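You operate a simulated robot arm through the tools that you are given. There is no shell and no other tool. Be economical: measure what you need, move in short steps, check, and stop when the job is done.

You run a simulated two-armed robot. Do the job below in one go: nothing can be reset, and whatever is moved stays where it is left.

Task
Take the cap off the tube that says "231" on the top of the drying tray and lay it down there. Then put two of the grey-cap tubes from the top of the blue mat on the top of the steel cart. The order counts. Set down upright: grey-cap tube.

Only the result counts: the job must be done as asked and must still hold three seconds after the hand-in. Knocking over, shifting, dropping, spilling or breaking anything else fails it. A push-on lid holds only when it is set on centred and level and pressed home; a screw cap is set on level and turned clockwise until tight.

Robot
Two 7-joint arms with two-finger parallel grippers on one trunk, on a base that drives. Base frame: it is fixed to the floor where the robot stands at the start and does not move with it; the origin is under the middle of the robot, x ahead of it, y to its left, z up. Lengths are in cm, angles in rad, forces in N, time in s.
The left shoulder is at the start at [-8.2, 11.9, 85.1], the right one opposite. With the tool pointing down near the work surface each hand reaches from about 12 to 58 cm from the robot's upright axis, wherever it stands, measured 20 degrees to its own side. Places, roughly: grey-cap tube [-625, -225, 100]; top of the steel cart [-540, -420, 80]. Payload 3.43 kg a hand.
The tool frame of a hand sits at the grasp point between the pads (the TCP): z along the fingers, y along the line on which they close. The tips reach 3 cm beyond it. Largest opening 9.4 cm; finger width 2.8, thickness 1; the body of the gripper, 5 by 9.6 cm, starts 5.5 cm behind the TCP.
Orientation is told as [roll, pitch, yaw] about the base's x, y, z axes, in that order, counted from this pose: with the fingers straight down and closing along the base's y, the tool's x points along the base's -x, its y along +y and its z along -z.

Tools
- The arms move only by the tool arm_command. It takes "left_targets", "right_targets" or both (then of equal length, played together; a hand with none holds still); each is a list of rows, each a list of 7 numbers: the shift along the base's x, y, z in units of 400 mm (1.0 is 400 mm), then the turn, a rotation vector about the base's x, y, z in units of 120 degrees (1.0 is 120 degrees), then the gripper command, from -1 (fully open) to 1 (shut), values between in proportion. In form: [[dx, dy, dz, wx, wy, wz, hand], ...]. A call has 1 to 10 rows; each row is the pose to reach, as a shift and turn from the pose commanded when the call began. A call with a number of a shift or a turn outside -1 to 1 is refused whole. Rows are played at 5 a second. More than 5 cm and 0.15 rad between two rows, or a gripper value outside its range, and nothing of the call is played. Where a pose cannot be reached the arm comes as near as it can. A force on the tool above 40 N (or 10 N above the force at the start of the call, whichever is more), or a blocked arm, ends the call early, and 0.2 s more pass. Each finger travels about 15.3 cm/s and halts on what it meets, pressing with about 23 N; the grip force reading is that of the motor and also rises with nothing between the fingers. The clock runs only during rows and for 0.2 s after the last one: add rows that repeat a pose to give the fingers time. The reply holds the time, the measured pose of the TCP, the force on the tool along the base axes, the opening and the grip force, in the units named above and with some noise, with the torque about the TCP (base axes, N m) and any sound that the robot's microphone picked up, and new pictures: "show" is both (left out), scene, wrist or none (wrist: the cameras of the hands that moved).
- Cameras (640 x 400 px; columns grow to the right, rows downward): "scene" is now at [2.74, 2.52, 155.8]; the picture's right is [0.31, -0.95, 0.00], its down [-0.73, -0.24, -0.64] and it looks along [0.60, 0.20, -0.77] (base axes); focal length 282 px, centre (320, 200). "left" rides on the left gripper at [7.6, -1.4, -10.2] in its tool frame; the picture's right is [0.18, 0.98, 0.00], its down [-0.75, 0.14, -0.64] and it looks along [-0.63, 0.12, 0.77] (tool axes); focal length 243 px, centre (320, 200). "right" rides on the right gripper at [7.6, 1.4, -10.2] in its tool frame; the picture's right is [-0.18, 0.98, 0.00], its down [-0.75, -0.14, -0.64] and it looks along [-0.63, -0.12, 0.77] (tool axes); focal length 243 px, centre (320, 200). There is no depth. A picture from a camera that has moved, and an enlarged one, comes with that camera's place and axes in the base frame and with its lens.
- slide_trunk(by): slides the trunk up (or, below 0, down) by that many cm; the arms and the scene camera ride with it, the base frame stays. It gives what a move gives, with no picture.
- steer(legs): drives the robot by 1 to 6 legs, each [ahead, left, turn to the left] in cm, cm and rad, along the robot's own axes; the way and the turn of a leg run together, so that a leg with both is an arc; at most 150 cm and 3.142 rad a leg. The arms and the cameras ride along, it lands a little off, and it stops where it bumps. It gives what a move gives, and a new picture of the scene camera.
- aim_head(pan, tilt): turns the head with the scene camera to pan (to the left, within 2.496 rad either way) and tilt (down, from -0.506 to 1.204), counted from straight ahead of the robot. It gives what a move gives, and a new picture of the scene camera.
- inspect(camera, box): a new picture of the part [left, top, right, bottom] of that camera's present view, enlarged. No time passes.
- finish_job(): hands the job in; it is judged then, once.

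Work in short steps. Places have to be worked out from the pictures, the camera data and where the tool is seen: move nearer, look again, correct. Check each grasp and each placing, and mend what went wrong. You have 165 turns and 260 pictures in all, those below and enlarged ones among them. Open the grippers and draw the arms clear of the work before you hand the job in, unless the task says otherwise; then end with one line.

The tools are called after "Call:" as name(argument=value, ...) on one line, values as JSON. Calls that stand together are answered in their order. arm_command: Moves the arms, as the interface text tells. Its arguments: {"type":"object","properties":{"left_targets":{"type":"array","items":{"type":"array","items":{"type":"number"}}},"right_targets":{"type":"array","items":{"type":"array","items":{"type":"number"}}},"show":{"type":"string","enum":["both","scene","wrist","none"]}},"required":[]} The other tools are called the same way: slide_trunk (by) slides the trunk up or down; steer (legs) drives the base; aim_head (pan, tilt) turns the head that bears the scene camera; inspect (camera, box) takes an enlarged picture of a part of a camera's view; finish_job () hands the job in.

At the start:

```text
t: 0.0
left_eef_pos: [27.75, 32.86, 110.01]
left_tcp_rot: [0.001, 0.0, 0.0]
left_wrist_force: [0.7, 0.3, 0.2]
left_wrist_torque: [-0.02, 0.02, 0.0]
left_width: 9.4
left_gripper_force: 0.0
right_eef_pos: [29.63, -2.55, 115.98]
right_tcp_rot: [0.0, 0.0, -0.002]
right_wrist_force: [0.2, 0.1, 0.1]
right_wrist_torque: [0.06, 0.02, 0.0]
right_width: 9.42
right_gripper_force: 0.0
trunk travel left (down, up): [-27.5, 6.0]
robot x, y, heading: [0.0, -0.03, 0.007]
head pan, tilt: [0.319, 0.88]
```

scene: 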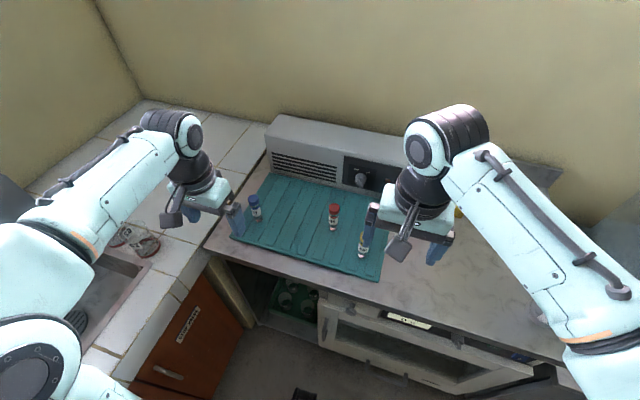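
right: 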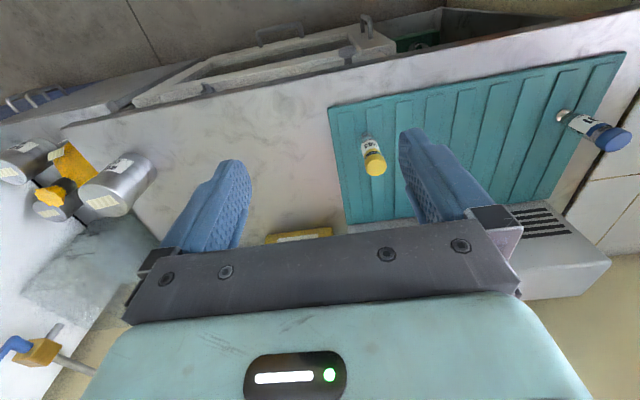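
left: 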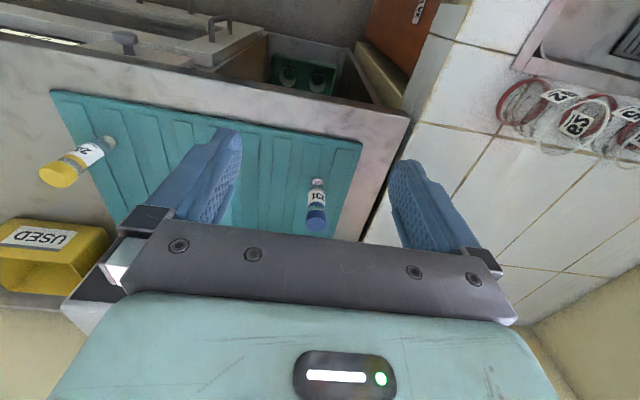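

Three capped tubes (blue, red, yellow) stand on the teal drying tray. I zoom in to read the labels.

Call:
inspect(camera="scene", box=[230, 170, 400, 276])

Call:
inspect(camera="left", box=[20, 110, 340, 310])

Call:
inspect(camera="right", box=[320, 80, 640, 280])

```text
3.76 times, centred on (315, 223) of scene
camera zoom: at [2.74, 2.52, 155.8], right [0.31, -0.95, 0.0], down [-0.73, -0.24, -0.64], along [0.6, 0.2, -0.77], focal length 1062 px, centre (339, 113)
```

zoom: 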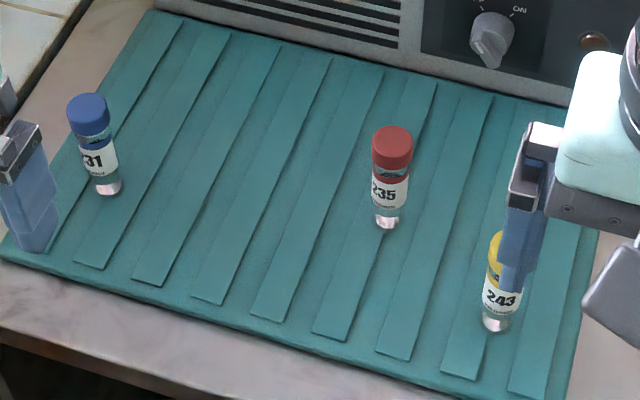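

```text
2.00 times, centred on (180, 210) of left
camera zoom: at [20.26, 31.46, 120.28], right [-0.18, 0.98, 0.0], down [0.75, 0.14, 0.64], along [0.63, 0.12, -0.77], focal length 485 px, centre (600, 180)
```

zoom: 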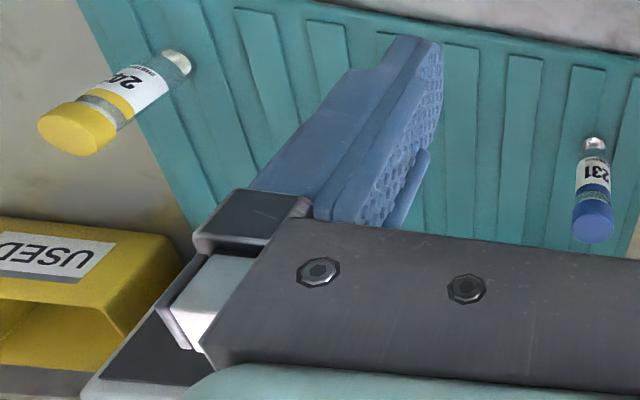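

```text
2.00 times, centred on (480, 180) of right
camera zoom: at [22.04, -1.11, 126.24], right [0.18, 0.98, 0.0], down [0.75, -0.14, 0.64], along [0.63, -0.12, -0.77], focal length 485 px, centre (0, 240)
```

zoom: 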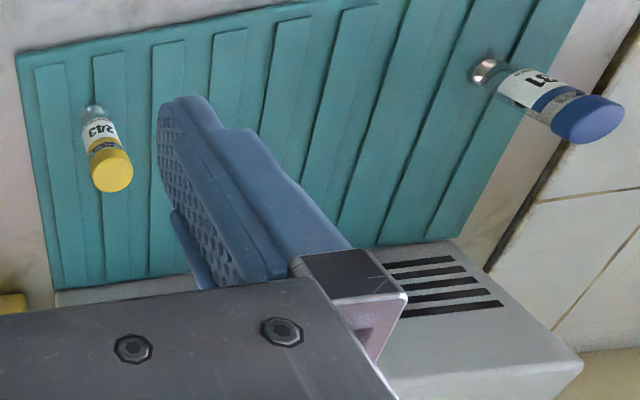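

Blue cap is the "231" tube; triangulation puts it near (43.5, 35.4), bottom z≈86, top z≈96.4. I tilt the left hand's fingers forward 45° and move to a pre-grasp spot, so the cap remains free for the right hand.

Call:
arm_command(left_targets=[[0.02, 0.01, -0.03, 0, -0.0625, 0, -1], [0.04, 0.02, -0.06, 0, -0.125, 0, -1], [0.06, 0.03, -0.09, 0, -0.1875, 0, -1], [0.08, 0.045, -0.12, 0, -0.25, 0, -1], [0.1, 0.06, -0.16, 0, -0.3125, 0, -1], [0.12, 0.0625, -0.2, 0, -0.375, 0, -1], [0.12, 0.0625, -0.2, 0, -0.375, 0, -1]])

```text
t: 1.6
left_eef_pos: [32.39, 35.35, 102.05]
left_tcp_rot: [0.001, -0.786, 0.001]
left_wrist_force: [0.8, -0.6, -1.0]
left_wrist_torque: [0.01, -0.03, -0.01]
left_width: 9.4
left_gripper_force: 0.1
right_eef_pos: [29.7, -2.54, 115.98]
right_tcp_rot: [0.002, 0.0, -0.003]
right_wrist_force: [-0.1, -0.2, -0.1]
right_wrist_torque: [-0.02, 0.0, -0.03]
right_width: 9.4
right_gripper_force: 0.1
trunk travel left (down, up): [-27.5, 6.0]
robot x, y, heading: [0.15, 0.02, -0.002]
head pan, tilt: [0.319, 0.88]
camera scene: at [2.75, 2.49, 155.8], right [0.31, -0.95, 0.0], down [-0.73, -0.24, -0.64], along [0.6, 0.2, -0.77], focal length 282 px, centre (320, 200)
camera left: at [19.96, 33.93, 103.97], right [-0.13, 0.98, -0.13], down [0.08, 0.14, 0.99], along [0.99, 0.12, -0.09], focal length 243 px, centre (320, 200)
```

scene: 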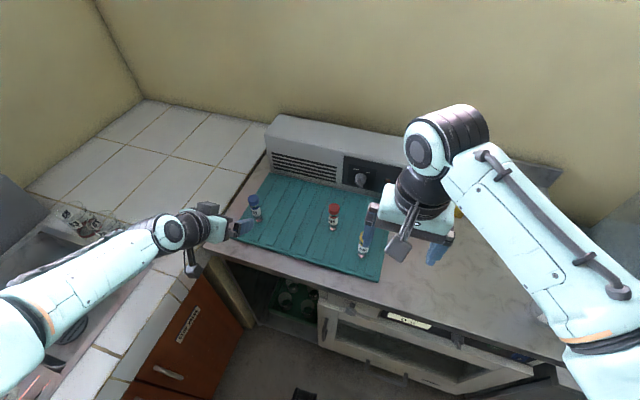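
left: 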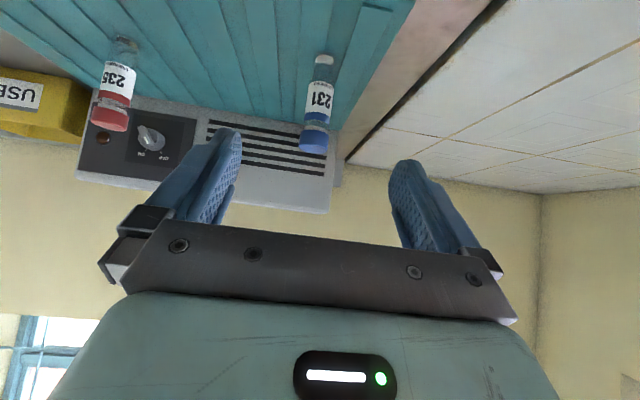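

The tube shows centred between the left fingers; my estimate is (44.3, 35.4). I advance along the finger direction and look again.

Call:
arm_command(left_targets=[[0.05, 0, -0.05, 0, 0, 0, -1], [0.1, 0, -0.1, 0, 0, 0, -1], [0.15, 0, -0.15, 0, 0, 0, -1], [0.18, 0, -0.18, 0, 0, 0, -1], [0.18, 0, -0.18, 0, 0, 0, -1]])

Call:
inspect(camera="scene", box=[190, 160, 350, 260])

```text
t: 2.8
left_eef_pos: [39.7, 35.33, 94.94]
left_tcp_rot: [0.002, -0.785, 0.0]
left_wrist_force: [-0.2, -0.1, 0.7]
left_wrist_torque: [0.04, 0.01, 0.04]
left_width: 9.38
left_gripper_force: 0.1
right_eef_pos: [29.79, -2.69, 116.1]
right_tcp_rot: [0.002, -0.001, -0.002]
right_wrist_force: [0.3, -0.2, -0.3]
right_wrist_torque: [0.04, 0.01, -0.01]
right_width: 9.43
right_gripper_force: 0.0
trunk travel left (down, up): [-27.5, 6.0]
robot x, y, heading: [-0.12, -0.51, 0.004]
head pan, tilt: [0.319, 0.88]
camera scene: at [2.85, 2.34, 155.81], right [0.31, -0.95, 0.0], down [-0.73, -0.24, -0.64], along [0.6, 0.2, -0.77], focal length 282 px, centre (320, 200)
camera left: at [27.22, 33.88, 96.83], right [-0.13, 0.98, -0.13], down [0.08, 0.14, 0.99], along [0.99, 0.12, -0.1], focal length 243 px, centre (320, 200)
```

scene: 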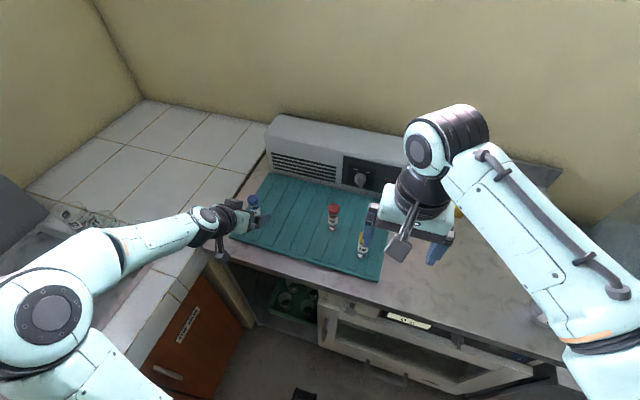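
left: 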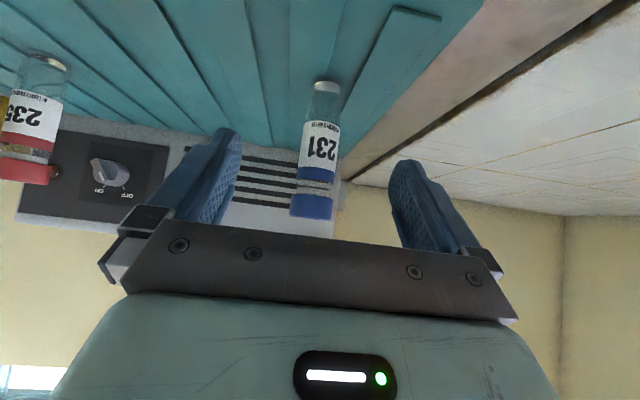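

```text
4.00 times, centred on (270, 210) of scene
camera zoom: at [2.85, 2.34, 155.81], right [0.31, -0.95, 0.0], down [-0.73, -0.24, -0.64], along [0.6, 0.2, -0.77], focal length 1129 px, centre (520, 160)
```

zoom: 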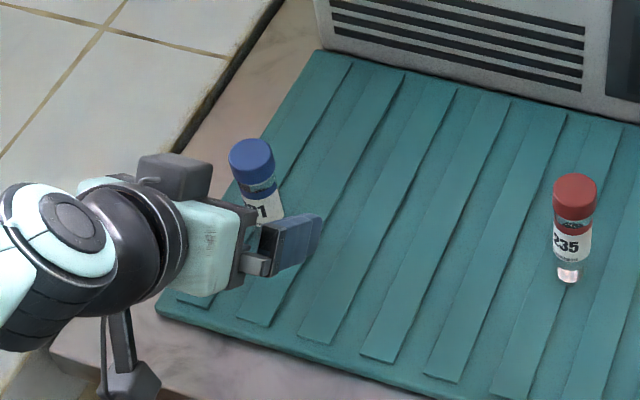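

The tube is centred at (44.1, 35.4) with its label at z≈91. I advance the last 6 cm and close.

Call:
arm_command(left_targets=[[0.055, 0.001, -0.053, 0, 0, 0, -1], [0.11, 0.002, -0.105, 0, 0, 0, -1], [0.11, 0.002, -0.105, 0, 0, 0, -1], [0.11, 0.002, -0.105, 0, 0, 0, 0], [0.11, 0.002, -0.105, 0, 0, 0, 0.5], [0.11, 0.002, -0.105, 0, 0, 0, 1], [0.11, 0.002, -0.105, 0, 0, 0, 1], [0.11, 0.002, -0.105, 0, 0, 0, 1]])

Call:
inspect(camera="scene", box=[190, 160, 350, 260])

```text
t: 4.6
left_eef_pos: [44.11, 35.72, 90.5]
left_tcp_rot: [-0.001, -0.786, 0.0]
left_wrist_force: [-0.3, -0.1, 0.2]
left_wrist_torque: [-0.01, -0.01, 0.04]
left_width: 2.88
left_gripper_force: 22.9
right_eef_pos: [29.58, -2.5, 116.11]
right_tcp_rot: [0.0, 0.0, -0.002]
right_wrist_force: [-0.6, 0.4, 0.0]
right_wrist_torque: [-0.01, -0.02, 0.01]
right_width: 9.39
right_gripper_force: 0.1
trunk travel left (down, up): [-27.5, 6.0]
robot x, y, heading: [-0.16, -0.17, 0.002]
head pan, tilt: [0.319, 0.88]
camera scene: at [2.74, 2.52, 155.8], right [0.31, -0.95, 0.0], down [-0.73, -0.24, -0.64], along [0.6, 0.2, -0.77], focal length 282 px, centre (320, 200)
camera left: at [31.6, 34.34, 92.4], right [-0.13, 0.98, -0.13], down [0.08, 0.14, 0.99], along [0.99, 0.12, -0.09], focal length 243 px, centre (320, 200)
```

scene: 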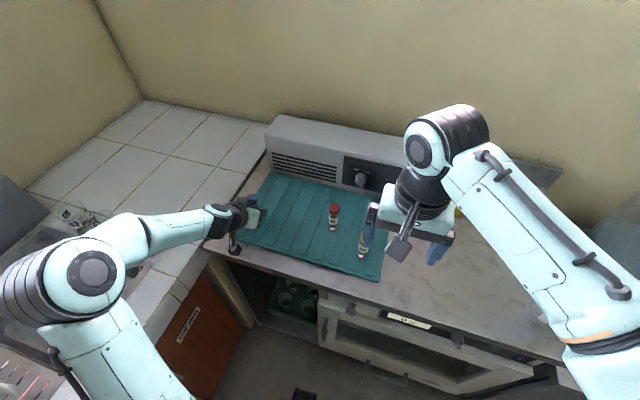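
left: 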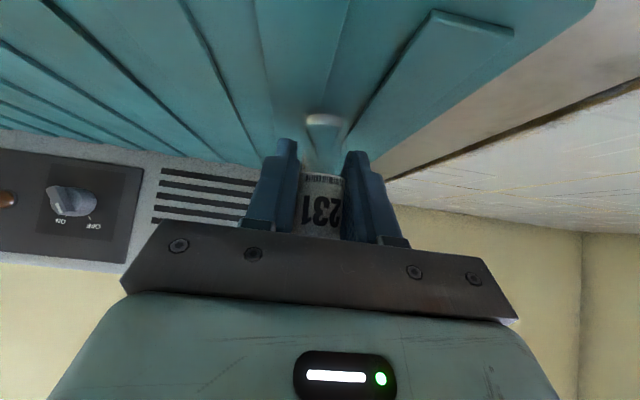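

```text
4.00 times, centred on (270, 210) of scene
camera zoom: at [2.74, 2.52, 155.8], right [0.31, -0.95, 0.0], down [-0.73, -0.24, -0.64], along [0.6, 0.2, -0.77], focal length 1129 px, centre (520, 160)
```

zoom: 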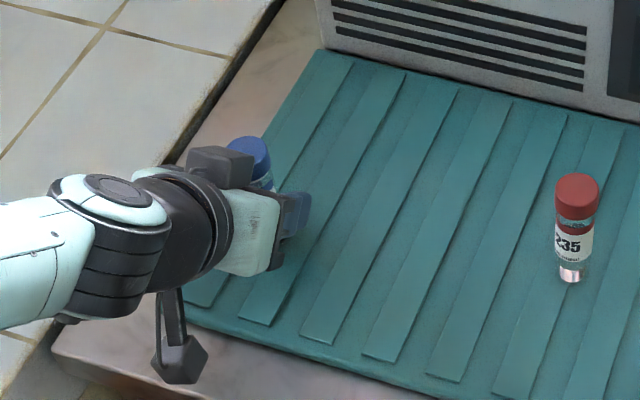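

Grip is good (2.88 cm), but the hand body sits too near the cap for twisting. I re-grip with just the fingertips, lower down the tube, so the right hand has room.

Call:
arm_command(left_targets=[[0, 0, 0, 0, 0, 0, 0.1], [0, 0, 0, 0, 0, 0, 0.1], [-0.018, 0, -0.004, 0, 0, 0, 0.1], [-0.036, 0, -0.008, 0, 0, 0, 0.1], [-0.036, 0, -0.008, 0, 0, 0, 0.1], [-0.036, 0, -0.008, 0, 0, 0, 1], [-0.036, 0, -0.008, 0, 0, 0, 1], [-0.036, 0, -0.008, 0, 0, 0, 1]], show="wrist")

Call:
inspect(camera="scene", box=[190, 160, 350, 260])

Call:
inspect(camera="right", box=[400, 60, 640, 210])

```text
t: 6.4
left_eef_pos: [42.73, 35.61, 90.35]
left_tcp_rot: [0.001, -0.786, 0.0]
left_wrist_force: [0.2, 0.3, 0.2]
left_wrist_torque: [-0.01, -0.02, 0.01]
left_width: 2.42
left_gripper_force: 23.8
right_eef_pos: [29.69, -2.58, 116.13]
right_tcp_rot: [0.0, 0.0, -0.002]
right_wrist_force: [-0.2, 0.1, 0.2]
right_wrist_torque: [-0.04, 0.01, 0.0]
right_width: 9.39
right_gripper_force: 0.0
trunk travel left (down, up): [-27.5, 6.0]
robot x, y, heading: [0.06, 0.34, 0.002]
head pan, tilt: [0.319, 0.88]
camera left: at [30.26, 34.16, 92.15], right [-0.13, 0.98, -0.13], down [0.08, 0.14, 0.99], along [0.99, 0.12, -0.1], focal length 243 px, centre (320, 200)
```

left: 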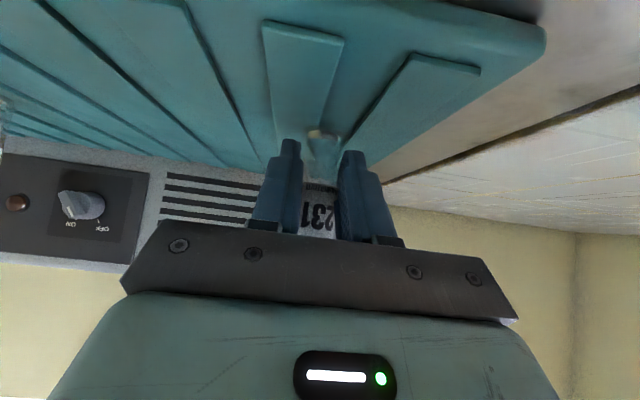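

```text
4.00 times, centred on (270, 210) of scene
camera zoom: at [2.74, 2.52, 155.8], right [0.31, -0.95, 0.0], down [-0.73, -0.24, -0.64], along [0.6, 0.2, -0.77], focal length 1129 px, centre (520, 160)
```

zoom: 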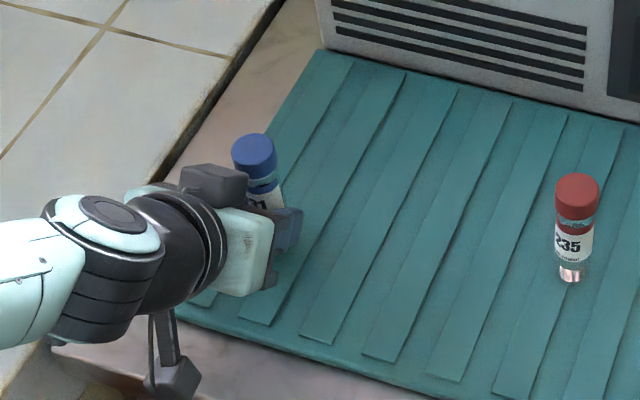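

```text
2.67 times, centred on (520, 135) of right
camera zoom: at [22.04, -1.11, 126.25], right [0.18, 0.98, 0.0], down [0.75, -0.14, 0.64], along [0.63, -0.12, -0.77], focal length 647 px, centre (-213, 373)
```

zoom: 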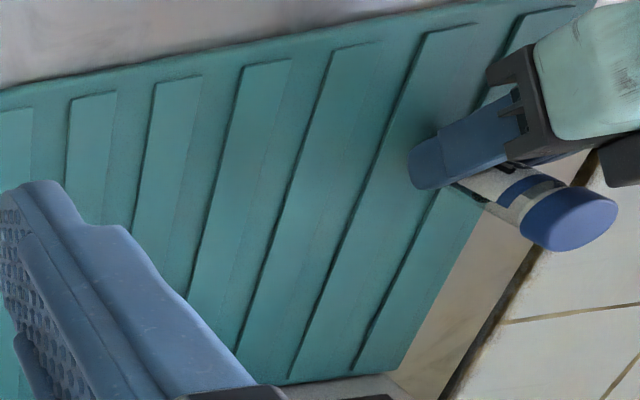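

Width reads 2.42 now; I lift slightly to verify the tube is held firmly and stays upright.

Call:
arm_command(left_targets=[[-0.02, -0.01, 0.05, 0, 0, 0, 1], [-0.05, -0.05, 0.1, 0, 0, 0, 1], [-0.1, -0.1, 0.15, 0, 0, 0, 1], [-0.15, -0.15, 0.2, 0, 0, 0, 1], [-0.15, -0.15, 0.2, 0, 0, 0, 1]])

Call:
inspect(camera="scene", box=[190, 140, 350, 240])

Call:
inspect(camera="right", box=[400, 60, 640, 210])

```text
t: 7.8
left_eef_pos: [37.47, 26.13, 98.1]
left_tcp_rot: [-0.173, -0.809, 0.051]
left_wrist_force: [0.6, -0.3, 0.5]
left_wrist_torque: [-0.01, 0.01, 0.0]
left_width: 2.44
left_gripper_force: 22.6
left hand out of reach, approached as far as the arm can: row 3, 4
right_eef_pos: [29.63, -2.6, 115.98]
right_tcp_rot: [0.002, -0.002, -0.003]
right_wrist_force: [1.0, 0.4, 1.3]
right_wrist_torque: [-0.03, 0.01, -0.03]
right_width: 9.44
right_gripper_force: 0.0
trunk travel left (down, up): [-27.5, 6.0]
robot x, y, heading: [-0.32, -0.11, 0.005]
head pan, tilt: [0.319, 0.88]
stopped in row 5 (left hand): the arm was blocked; the commanded pose is now the measured one
camera scene: at [2.78, 2.46, 155.8], right [0.31, -0.95, 0.0], down [-0.73, -0.24, -0.64], along [0.6, 0.2, -0.77], focal length 282 px, centre (320, 200)
camera left: at [24.91, 25.89, 99.7], right [-0.06, 0.97, -0.25], down [0.07, 0.25, 0.97], along [1.0, 0.04, -0.08], focal length 243 px, centre (320, 200)
```

scene: 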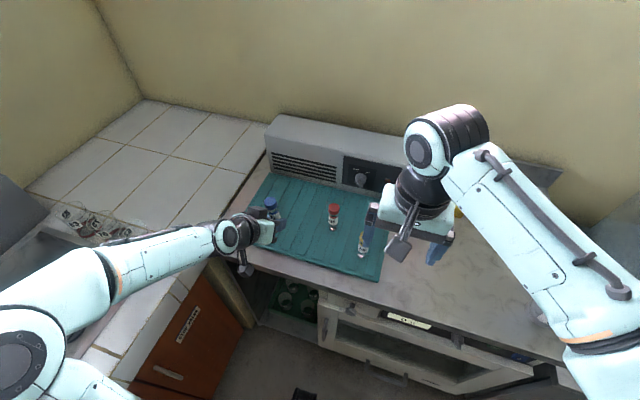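
left: 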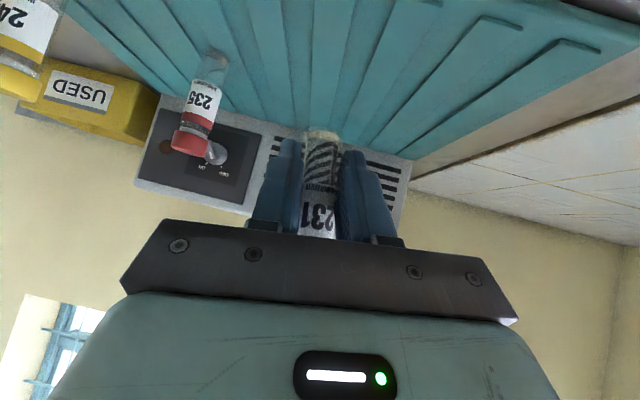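

```text
4.00 times, centred on (270, 190) of scene
camera zoom: at [2.78, 2.46, 155.8], right [0.31, -0.95, 0.0], down [-0.73, -0.24, -0.64], along [0.6, 0.2, -0.77], focal length 1129 px, centre (520, 240)
```

zoom: 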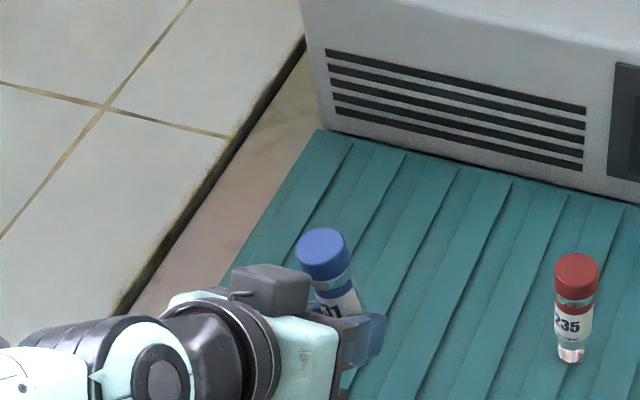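

```text
2.67 times, centred on (520, 135) of right
camera zoom: at [22.06, -1.15, 126.25], right [0.18, 0.98, 0.0], down [0.75, -0.14, 0.64], along [0.63, -0.12, -0.77], focal length 647 px, centre (-213, 373)
```

zoom: 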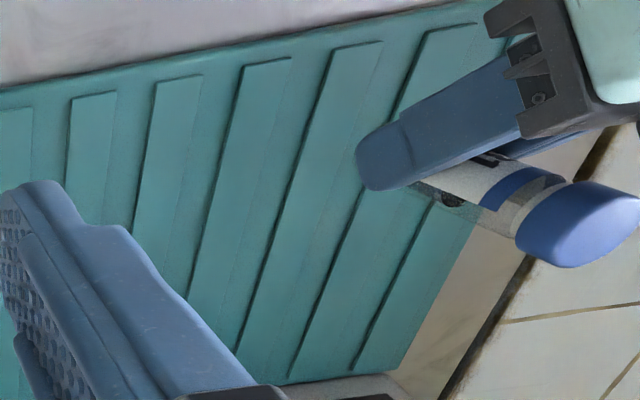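

The left wrist hit a joint limit here and tilted. I raise it and yaw the fingers toward the right, which should suit the left arm near the centre, bringing roll back to zero.

Call:
arm_command(left_targets=[[0, 0, 0.02, 0.012, -0.002, -0.06, 1], [-0.02, 0, 0.04, 0.024, -0.004, -0.12, 1], [-0.03, 0, 0.06, 0.036, -0.006, -0.18, 1], [-0.04, 0, 0.08, 0.048, -0.008, -0.24, 1], [-0.05, 0, 0.1, 0.06, -0.009, -0.3, 1], [-0.05, 0, 0.1, 0.06, -0.009, -0.3, 1]], show="scene")

Call:
inspect(camera="scene", box=[190, 140, 350, 240])

```text
t: 9.2
left_eef_pos: [35.35, 26.24, 101.99]
left_tcp_rot: [0.005, -0.788, -0.708]
left_wrist_force: [-0.6, 0.1, -0.7]
left_wrist_torque: [-0.02, 0.01, 0.01]
left_width: 2.45
left_gripper_force: 23.6
right_eef_pos: [29.65, -2.54, 115.97]
right_tcp_rot: [0.001, 0.0, 0.0]
right_wrist_force: [0.5, -0.2, 1.9]
right_wrist_torque: [0.03, -0.03, -0.01]
right_width: 9.4
right_gripper_force: 0.1
trunk travel left (down, up): [-27.5, 6.0]
robot x, y, heading: [-0.16, 0.08, -0.002]
head pan, tilt: [0.319, 0.88]
camera scene: at [2.74, 2.51, 155.8], right [0.31, -0.95, 0.0], down [-0.73, -0.24, -0.64], along [0.6, 0.2, -0.77], focal length 282 px, centre (320, 200)
```

scene: 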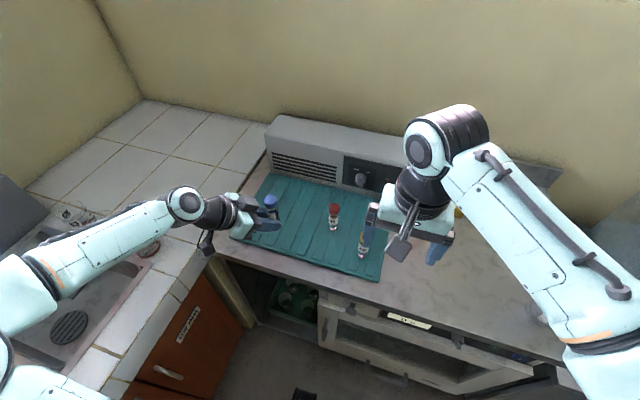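

```text
4.00 times, centred on (270, 190) of scene
camera zoom: at [2.74, 2.51, 155.8], right [0.31, -0.95, 0.0], down [-0.73, -0.24, -0.64], along [0.6, 0.2, -0.77], focal length 1129 px, centre (520, 240)
```

zoom: 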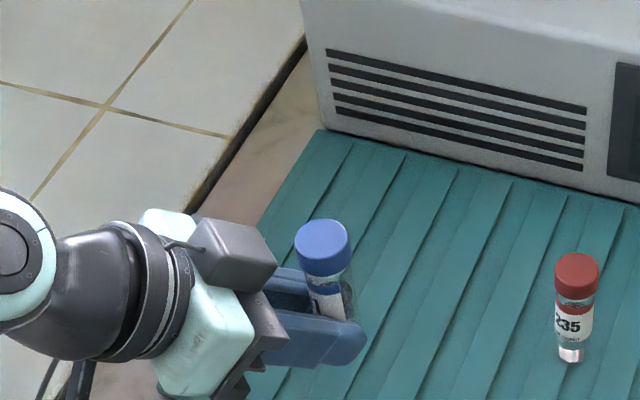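

Tube is upright and well held. Now I carry it toward the robot's middle.

Call:
arm_command(left_targets=[[-0.01, -0.07, 0.02, 0, 0, 0, 1], [-0.02, -0.14, 0.04, 0, 0, 0, 1], [-0.03, -0.21, 0.05, 0, 0, 0, 1], [-0.03, -0.28, 0.06, 0, 0, 0, 1], [-0.03, -0.28, 0.06, 0, 0, 0, 1]], show="both")

Call:
inspect(camera="scene", box=[240, 140, 400, 240])

Call:
inspect(camera="right", box=[320, 80, 640, 280])

```text
t: 10.4
left_eef_pos: [34.23, 15.0, 104.4]
left_tcp_rot: [0.003, -0.785, -0.703]
left_wrist_force: [0.7, 0.2, -0.8]
left_wrist_torque: [-0.01, -0.01, -0.02]
left_width: 2.46
left_gripper_force: 22.6
right_eef_pos: [29.63, -2.5, 116.12]
right_tcp_rot: [0.0, -0.001, -0.001]
right_wrist_force: [0.1, 0.3, -0.2]
right_wrist_torque: [0.0, 0.02, -0.04]
right_width: 9.41
right_gripper_force: 0.1
trunk travel left (down, up): [-27.5, 6.0]
robot x, y, heading: [-0.37, 0.04, 0.003]
head pan, tilt: [0.319, 0.88]
camera scene: at [2.73, 2.57, 155.8], right [0.31, -0.95, 0.0], down [-0.73, -0.24, -0.64], along [0.6, 0.2, -0.77], focal length 282 px, centre (320, 200)
camera left: at [23.9, 22.13, 106.27], right [0.54, 0.83, -0.13], down [0.15, 0.06, 0.99], along [0.83, -0.55, -0.09], focal length 243 px, centre (320, 200)
```

scene: 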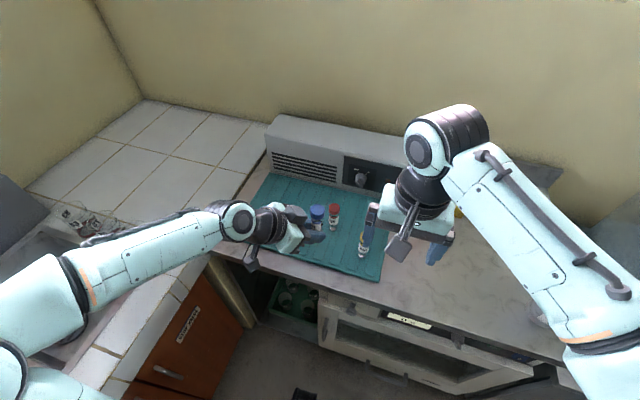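
left: 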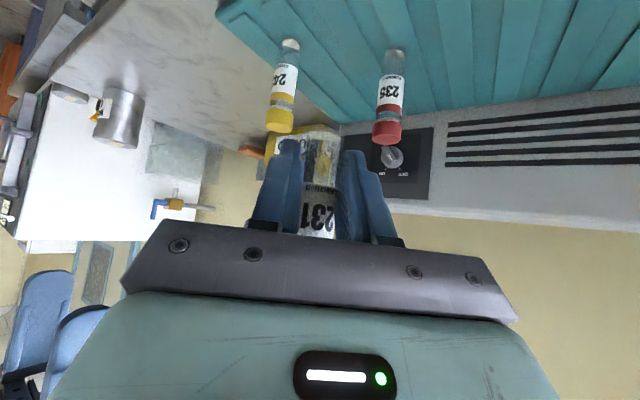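

```text
4.00 times, centred on (320, 190) of scene
camera zoom: at [2.73, 2.57, 155.8], right [0.31, -0.95, 0.0], down [-0.73, -0.24, -0.64], along [0.6, 0.2, -0.77], focal length 1129 px, centre (320, 240)
```

zoom: 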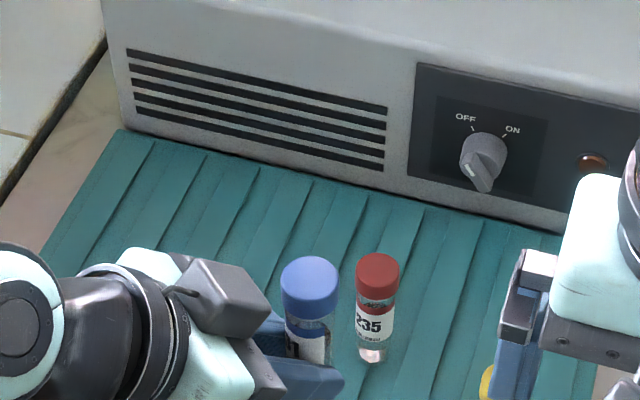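

```text
2.00 times, centred on (480, 180) of right
camera zoom: at [22.02, -1.06, 126.25], right [0.18, 0.98, 0.0], down [0.75, -0.14, 0.64], along [0.63, -0.12, -0.77], focal length 485 px, centre (0, 240)
```

zoom: 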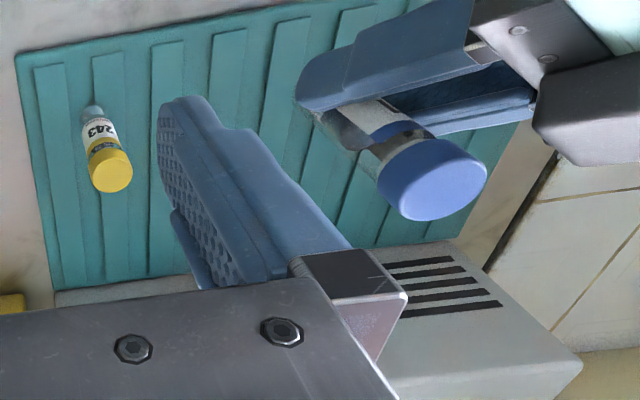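

Cap top is about (35.45, 14.0, 110.3). The box on the left gripper may be close to the right hand's way, so I zoom in to locate it.

Call:
inspect(camera="scene", box=[270, 190, 334, 230])

Call:
inspect(camera="right", box=[464, 80, 640, 190])

```text
10.00 times, centred on (302, 210) of scene
camera zoom: at [2.73, 2.57, 155.8], right [0.31, -0.95, 0.0], down [-0.73, -0.24, -0.64], along [0.6, 0.2, -0.77], focal length 2822 px, centre (500, 100)
```

zoom: 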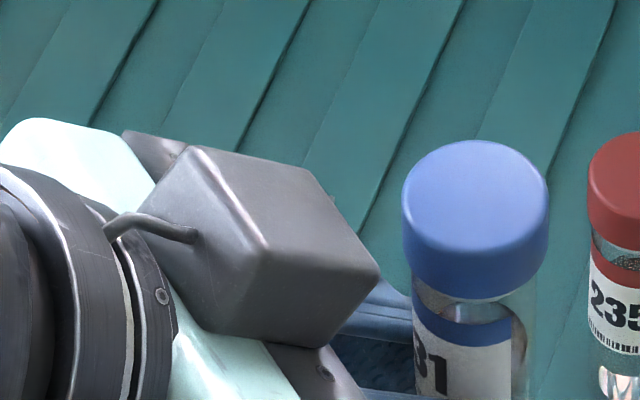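

```text
3.64 times, centred on (552, 135) of right
camera zoom: at [22.02, -1.06, 126.25], right [0.18, 0.98, 0.0], down [0.75, -0.14, 0.64], along [0.63, -0.12, -0.77], focal length 882 px, centre (-524, 436)
```

zoom: 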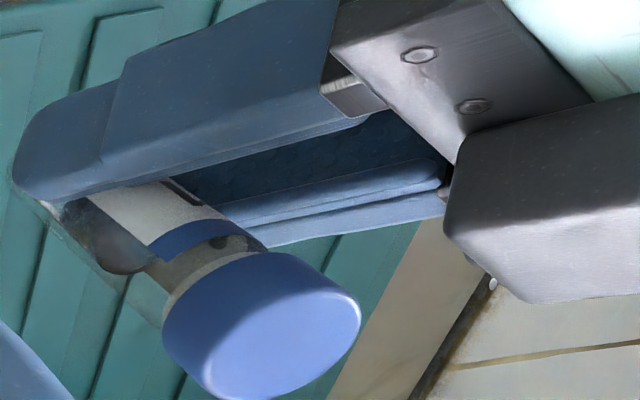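

Cap diameter ≈2.9 cm; the box's edge is 2.8 cm from the tube axis, so I'll come in with the right hand's closing line perpendicular to the left hand (yaw ≈ +2.44), camera facing away. First half of the rotation.

Call:
arm_command(right_targets=[[0, 0, 0.04, 0, 0, 0.065, -1], [0, 0, 0.08, 0, 0, 0.13, -1], [0, 0, 0.12, 0, 0, 0.195, -1], [0, 0, 0.12, 0, 0, 0.26, -1], [0, 0, 0.12, 0, 0, 0.325, -1], [0, 0, 0.12, 0, 0, 0.39, -1], [0, 0, 0.12, 0, 0, 0.455, -1], [0, 0, 0.12, 0, 0, 0.52, -1], [0, 0, 0.12, 0, 0, 0.585, -1], [0, 0, 0.12, 0, 0, 0.65, -1]], show="scene")

```text
t: 12.6
left_eef_pos: [34.31, 15.05, 104.5]
left_tcp_rot: [0.003, -0.789, -0.704]
left_wrist_force: [-0.7, -0.4, -0.9]
left_wrist_torque: [-0.03, -0.01, 0.01]
left_width: 2.47
left_gripper_force: 22.5
right_eef_pos: [29.68, -2.68, 120.95]
right_tcp_rot: [0.0, 0.0, 1.362]
right_wrist_force: [-0.3, 0.3, -0.2]
right_wrist_torque: [-0.05, -0.01, 0.04]
right_width: 9.39
right_gripper_force: 0.0
trunk travel left (down, up): [-27.5, 6.0]
robot x, y, heading: [0.44, 0.19, 0.0]
head pan, tilt: [0.319, 0.88]
camera scene: at [2.74, 2.52, 155.8], right [0.31, -0.95, 0.0], down [-0.73, -0.24, -0.64], along [0.6, 0.2, -0.77], focal length 282 px, centre (320, 200)
```

scene: 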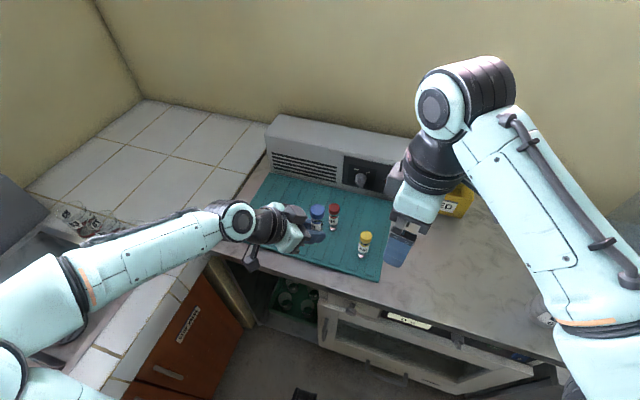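

Rotation works. Finishing it (to yaw ≈2.44) while moving a bit toward the cap.

Call:
arm_command(right_targets=[[0.02, 0.02, 0, 0, 0, 0.0645, -1], [0.04, 0.04, 0, 0, 0, 0.129, -1], [0.06, 0.06, 0, 0, 0, 0.1935, -1], [0.08, 0.08, 0, 0, 0, 0.258, -1], [0.1, 0.1, 0, 0, 0, 0.3225, -1], [0.11, 0.12, 0, 0, 0, 0.387, -1], [0.12, 0.14, 0, 0, 0, 0.4515, -1], [0.13, 0.16, 0, 0, 0, 0.516, -1], [0.13, 0.16, 0, 0, 0, 0.516, -1]])

```text
t: 14.6
left_eef_pos: [34.38, 14.91, 104.42]
left_tcp_rot: [0.003, -0.785, -0.706]
left_wrist_force: [0.5, 0.3, -0.4]
left_wrist_torque: [0.03, 0.02, 0.0]
left_width: 2.41
left_gripper_force: 23.0
right_eef_pos: [34.14, 3.62, 120.88]
right_tcp_rot: [-0.002, -0.001, 2.443]
right_wrist_force: [0.6, 0.3, -0.6]
right_wrist_torque: [0.0, -0.02, -0.03]
right_width: 9.4
right_gripper_force: 0.0
right hand out of reach, approached as far as the arm can: row 7, 8, 9
trunk travel left (down, up): [-27.5, 6.0]
robot x, y, heading: [-0.34, -0.11, 0.002]
head pan, tilt: [0.319, 0.88]
camera scene: at [2.82, 2.46, 155.81], right [0.31, -0.95, 0.0], down [-0.73, -0.24, -0.64], along [0.6, 0.2, -0.77], focal length 282 px, centre (320, 200)
camera right: at [39.11, -2.49, 131.09], right [-0.77, -0.63, 0.0], down [-0.49, 0.59, 0.64], along [-0.41, 0.5, -0.77], focal length 243 px, centre (320, 200)
```

scene: 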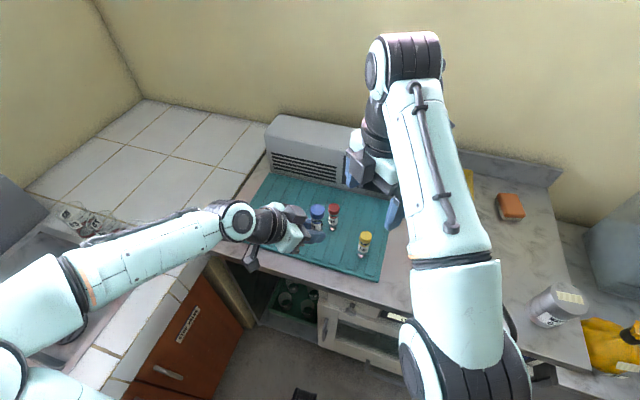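
right: 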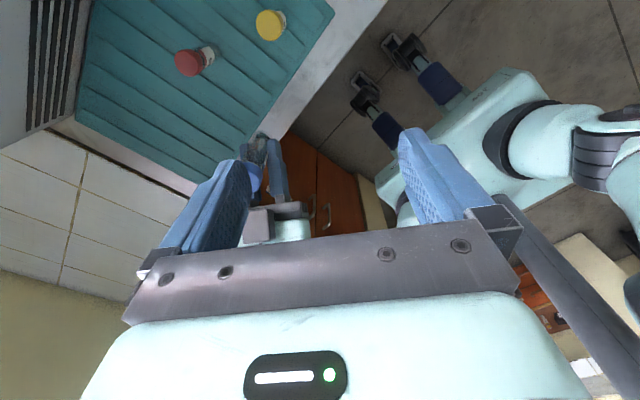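

Right wrist nears its limit here. I'll back it to yaw ≈1.94 and aside, then bring the left hand more to centre with its fingers yawed to -1.2, which suits both arms.

Call:
arm_command(right_targets=[[0, -0.05, 0, 0, 0, -0.06, -1], [0, -0.1, 0, 0, 0, -0.12, -1], [0, -0.15, 0, 0, 0, -0.18, -1], [0, -0.2, 0, 0, 0, -0.239, -1], [0, -0.22, 0, 0, 0, -0.239, -1], [0, -0.22, 0, 0, 0, -0.239, -1], [0, -0.22, 0, 0, 0, -0.239, -1]], left_targets=[[0, 0, 0, 0, 0, 0, 1], [0, 0, 0, 0, 0, 0, 1], [-0.01, -0.06, 0, 0, 0, -0.06, 1], [-0.02, -0.12, 0, 0, 0, -0.12, 1], [-0.03, -0.18, -0.01, 0, 0, -0.18, 1], [-0.04, -0.225, -0.02, 0, 0, -0.239, 1], [-0.04, -0.225, -0.02, 0, 0, -0.239, 1]])

```text
t: 16.2
left_eef_pos: [32.65, 6.01, 103.58]
left_tcp_rot: [0.003, -0.788, -1.206]
left_wrist_force: [-0.1, -0.8, -0.5]
left_wrist_torque: [0.01, 0.0, 0.0]
left_width: 2.46
left_gripper_force: 22.6
right_eef_pos: [34.07, -5.37, 120.92]
right_tcp_rot: [0.0, 0.0, 1.941]
right_wrist_force: [-0.1, 0.2, -0.5]
right_wrist_torque: [-0.01, 0.01, 0.0]
right_width: 9.4
right_gripper_force: 0.0
trunk travel left (down, up): [-27.5, 6.0]
robot x, y, heading: [-0.01, 0.01, -0.0]
head pan, tilt: [0.319, 0.88]
camera scene: at [2.71, 2.55, 155.8], right [0.31, -0.95, 0.0], down [-0.73, -0.24, -0.64], along [0.6, 0.2, -0.77], focal length 282 px, centre (320, 200)
camera right: at [35.48, -12.82, 131.04], right [-0.98, -0.18, 0.0], down [-0.14, 0.75, 0.64], along [-0.12, 0.63, -0.77], focal length 243 px, centre (320, 200)
camera left: at [26.96, 17.37, 105.5], right [0.87, 0.47, -0.13], down [0.16, -0.02, 0.99], along [0.47, -0.88, -0.09], focal length 243 px, centre (320, 200)
```

scene: 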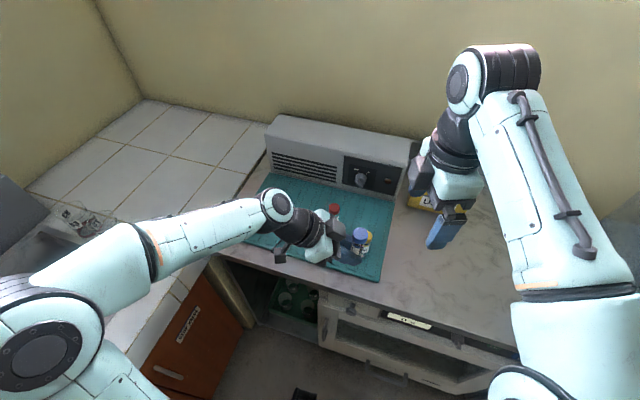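
right: 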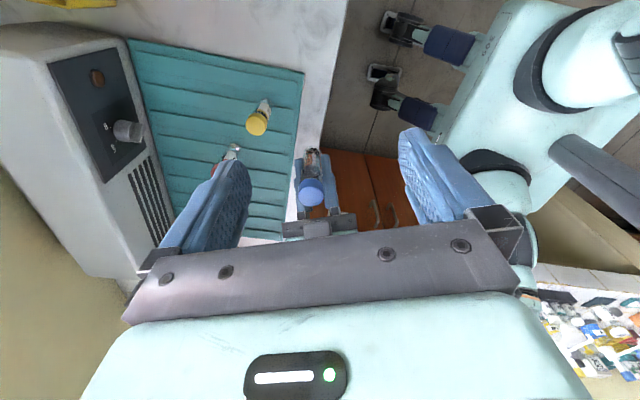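
left: 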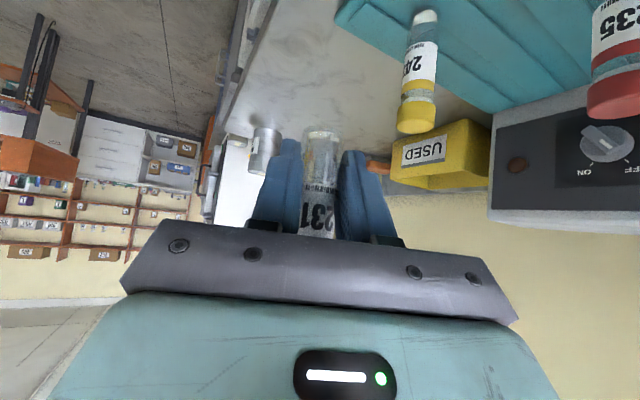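

Both arms are comfortable. I put the right hand over the cap (about (33.2, 4.4)), leaning it 0.22 rad away from the left hand, opening ~5 cm.

Call:
arm_command(right_targets=[[0, 0.06, 0, 0.049, 0.019, 0, -0.1], [-0.01, 0.12, 0, 0.098, 0.038, 0, -0.1], [-0.015, 0.18, -0.04, 0.098, 0.038, 0, -0.1], [-0.022, 0.24, -0.09, 0.098, 0.038, 0, -0.1], [-0.022, 0.24, -0.1, 0.098, 0.038, 0, -0.1]])

Call:
inspect(camera="scene", box=[300, 180, 420, 255])

Call:
inspect(camera="right", box=[220, 80, 420, 205])

```text
t: 17.4
left_eef_pos: [32.65, 6.12, 103.59]
left_tcp_rot: [0.003, -0.787, -1.206]
left_wrist_force: [0.4, -0.6, -0.5]
left_wrist_torque: [-0.01, 0.0, -0.02]
left_width: 2.45
left_gripper_force: 23.2
right_eef_pos: [33.22, 4.35, 116.97]
right_tcp_rot: [0.002, -0.222, 1.94]
right_wrist_force: [-0.4, -0.2, -0.3]
right_wrist_torque: [0.02, 0.01, 0.02]
right_width: 5.17
right_gripper_force: 0.1
trunk travel left (down, up): [-27.5, 6.0]
robot x, y, heading: [0.23, -0.05, -0.001]
head pan, tilt: [0.319, 0.88]
camera scene: at [2.74, 2.48, 155.8], right [0.31, -0.95, 0.0], down [-0.73, -0.24, -0.64], along [0.6, 0.2, -0.77], focal length 282 px, centre (320, 200)
camera right: at [35.4, -5.19, 125.25], right [-0.98, -0.19, 0.04], down [-0.08, 0.61, 0.79], along [-0.17, 0.77, -0.61], focal length 243 px, centre (320, 200)
```

scene: 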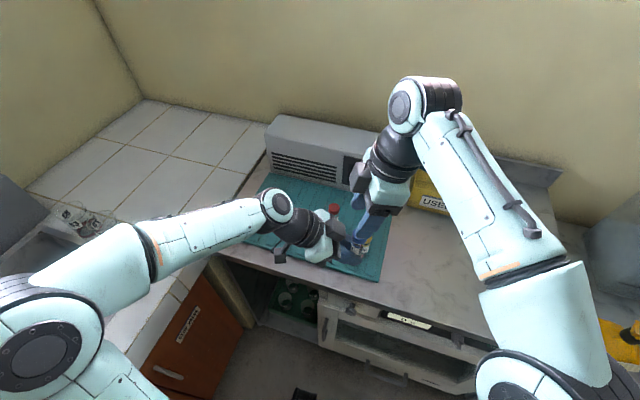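
right: 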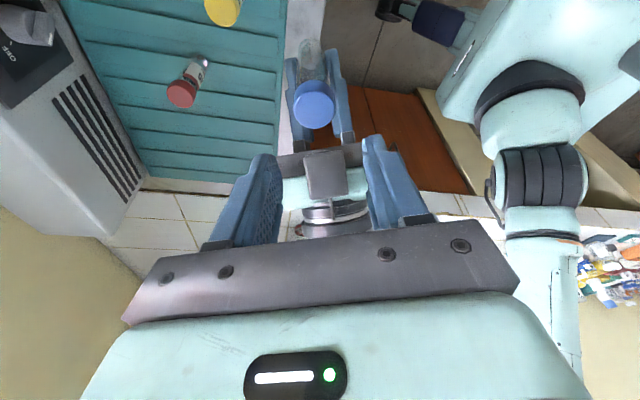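

```text
5.33 times, centred on (360, 218) of scene
camera zoom: at [2.74, 2.48, 155.8], right [0.31, -0.95, 0.0], down [-0.73, -0.24, -0.64], along [0.6, 0.2, -0.77], focal length 1505 px, centre (107, 107)
```

zoom: 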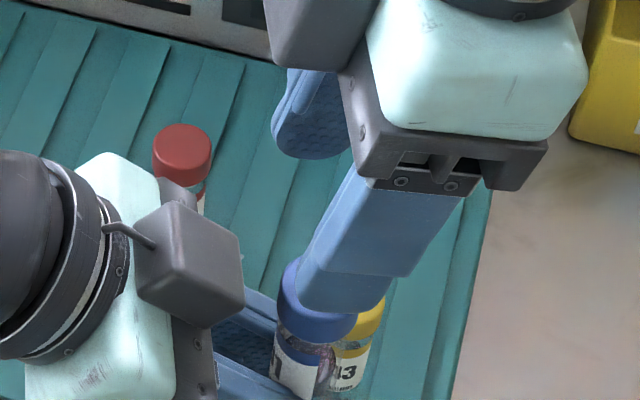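

```text
3.20 times, centred on (320, 142) of right
camera zoom: at [35.4, -5.19, 125.25], right [-0.98, -0.19, 0.04], down [-0.08, 0.61, 0.79], along [-0.17, 0.77, -0.61], focal length 776 px, centre (320, 384)
```

zoom: 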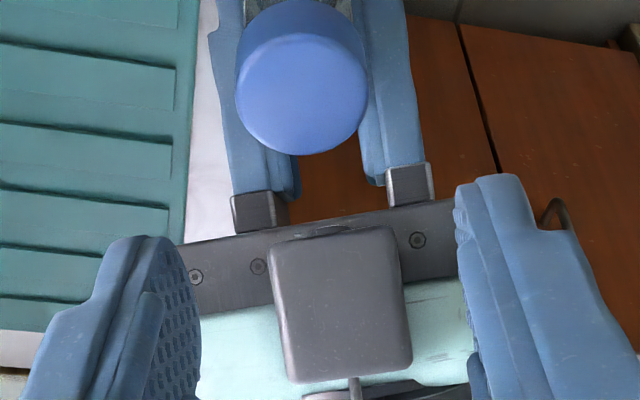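

Cap measured at (33.35, 4.4), top z≈109.4. I lower so that the fingertips straddle the cap, then close.

Call:
arm_command(right_targets=[[0.003, 0.001, -0.06, 0, 0, 0, -0.1], [0.003, 0.001, -0.12, 0, 0, 0, -0.1], [0.003, 0.001, -0.157, 0, 0, 0, -0.1], [0.003, 0.001, -0.157, 0, 0, 0, -0.1], [0.003, 0.001, -0.157, 0, 0, 0, 0.2], [0.003, 0.001, -0.157, 0, 0, 0, 1], [0.003, 0.001, -0.157, 0, 0, 0, 1]], show="wrist")

Call:
inspect(camera="scene", box=[300, 190, 420, 265])

```text
t: 19.0
left_eef_pos: [32.59, 5.94, 103.58]
left_tcp_rot: [0.003, -0.787, -1.207]
left_wrist_force: [0.2, -0.4, -0.7]
left_wrist_torque: [0.02, 0.02, -0.01]
left_width: 2.44
left_gripper_force: 23.4
right_eef_pos: [33.3, 4.33, 110.79]
right_tcp_rot: [0.0, -0.219, 1.942]
right_wrist_force: [0.3, -0.4, -0.5]
right_wrist_torque: [0.0, -0.01, -0.02]
right_width: 2.74
right_gripper_force: 23.1
trunk travel left (down, up): [-27.5, 6.0]
robot x, y, heading: [0.14, 0.12, 0.002]
head pan, tilt: [0.319, 0.88]
heard: snap
camera right: at [35.6, -5.21, 119.05], right [-0.98, -0.19, 0.04], down [-0.08, 0.61, 0.79], along [-0.17, 0.77, -0.61], focal length 243 px, centre (320, 200)
```

right: 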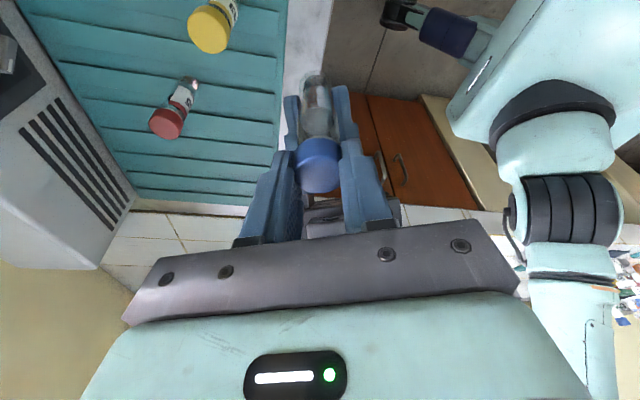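

```text
5.33 times, centred on (360, 228) of scene
camera zoom: at [2.74, 2.52, 155.8], right [0.31, -0.95, 0.0], down [-0.73, -0.24, -0.64], along [0.6, 0.2, -0.77], focal length 1505 px, centre (107, 53)
```

zoom: 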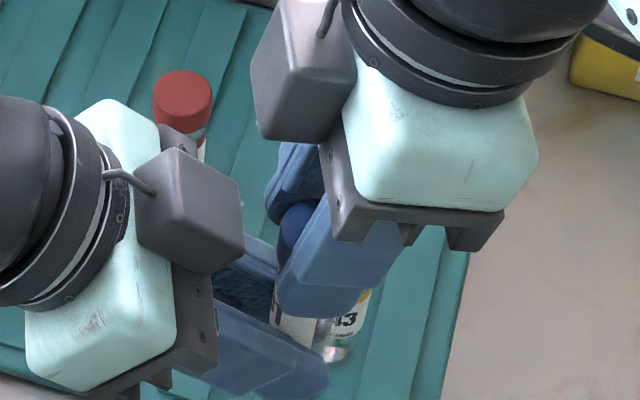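

A "snap" was heard on closing – perhaps the push-on cap shifted. I inspect the cap, then lift gently.

Call:
inspect(camera="right", box=[240, 60, 400, 220])

Call:
arm_command(right_targets=[[0, 0, 0.01, 0, 0, 0, 1], [0, 0, 0.02, 0, 0, 0, 1], [0, 0, 0.03, 0, 0, 0, 1]], show="wrist")

Call:
inspect(camera="right", box=[240, 60, 400, 220])

```text
2.50 times, centred on (320, 140) of right
camera zoom: at [35.6, -5.21, 119.05], right [-0.98, -0.19, 0.04], down [-0.08, 0.61, 0.79], along [-0.17, 0.77, -0.61], focal length 606 px, centre (320, 350)
```

zoom: 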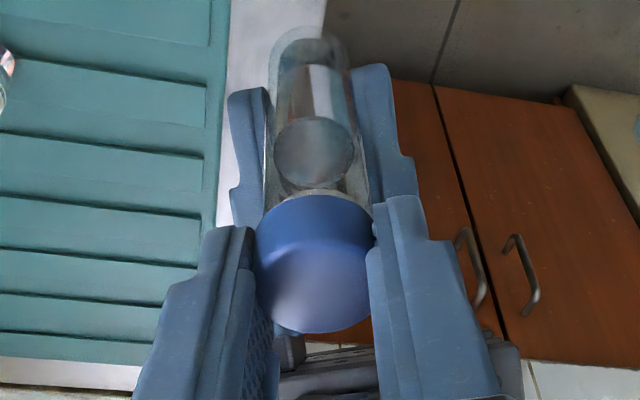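

```text
t: 19.8
left_eef_pos: [32.71, 6.14, 103.7]
left_tcp_rot: [0.004, -0.787, -1.206]
left_wrist_force: [-0.8, -0.4, -0.4]
left_wrist_torque: [0.0, -0.01, -0.03]
left_width: 2.43
left_gripper_force: 23.0
right_eef_pos: [33.45, 4.32, 112.01]
right_tcp_rot: [0.003, -0.22, 1.942]
right_wrist_force: [0.2, 0.1, -1.0]
right_wrist_torque: [0.03, 0.01, -0.05]
right_width: 2.73
right_gripper_force: 23.0
trunk travel left (down, up): [-27.5, 6.0]
robot x, y, heading: [0.12, -0.14, -0.002]
head pan, tilt: [0.319, 0.88]
camera right: at [35.63, -5.15, 120.17], right [-0.98, -0.19, 0.04], down [-0.08, 0.61, 0.79], along [-0.17, 0.77, -0.61], focal length 243 px, centre (320, 200)
```

right: 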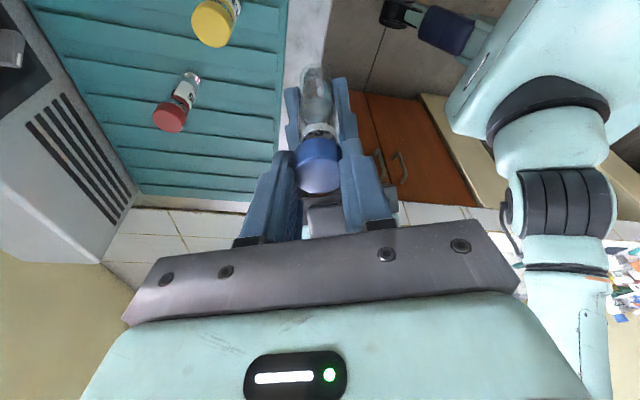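

```text
2.50 times, centred on (320, 140) of right
camera zoom: at [35.63, -5.15, 120.17], right [-0.98, -0.19, 0.04], down [-0.08, 0.61, 0.79], along [-0.17, 0.77, -0.61], focal length 606 px, centre (320, 350)
```

zoom: 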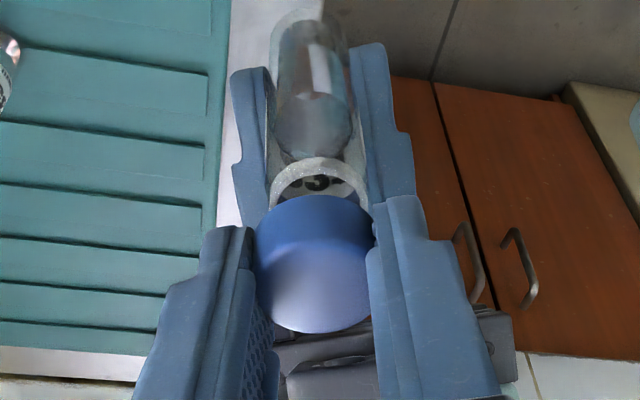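

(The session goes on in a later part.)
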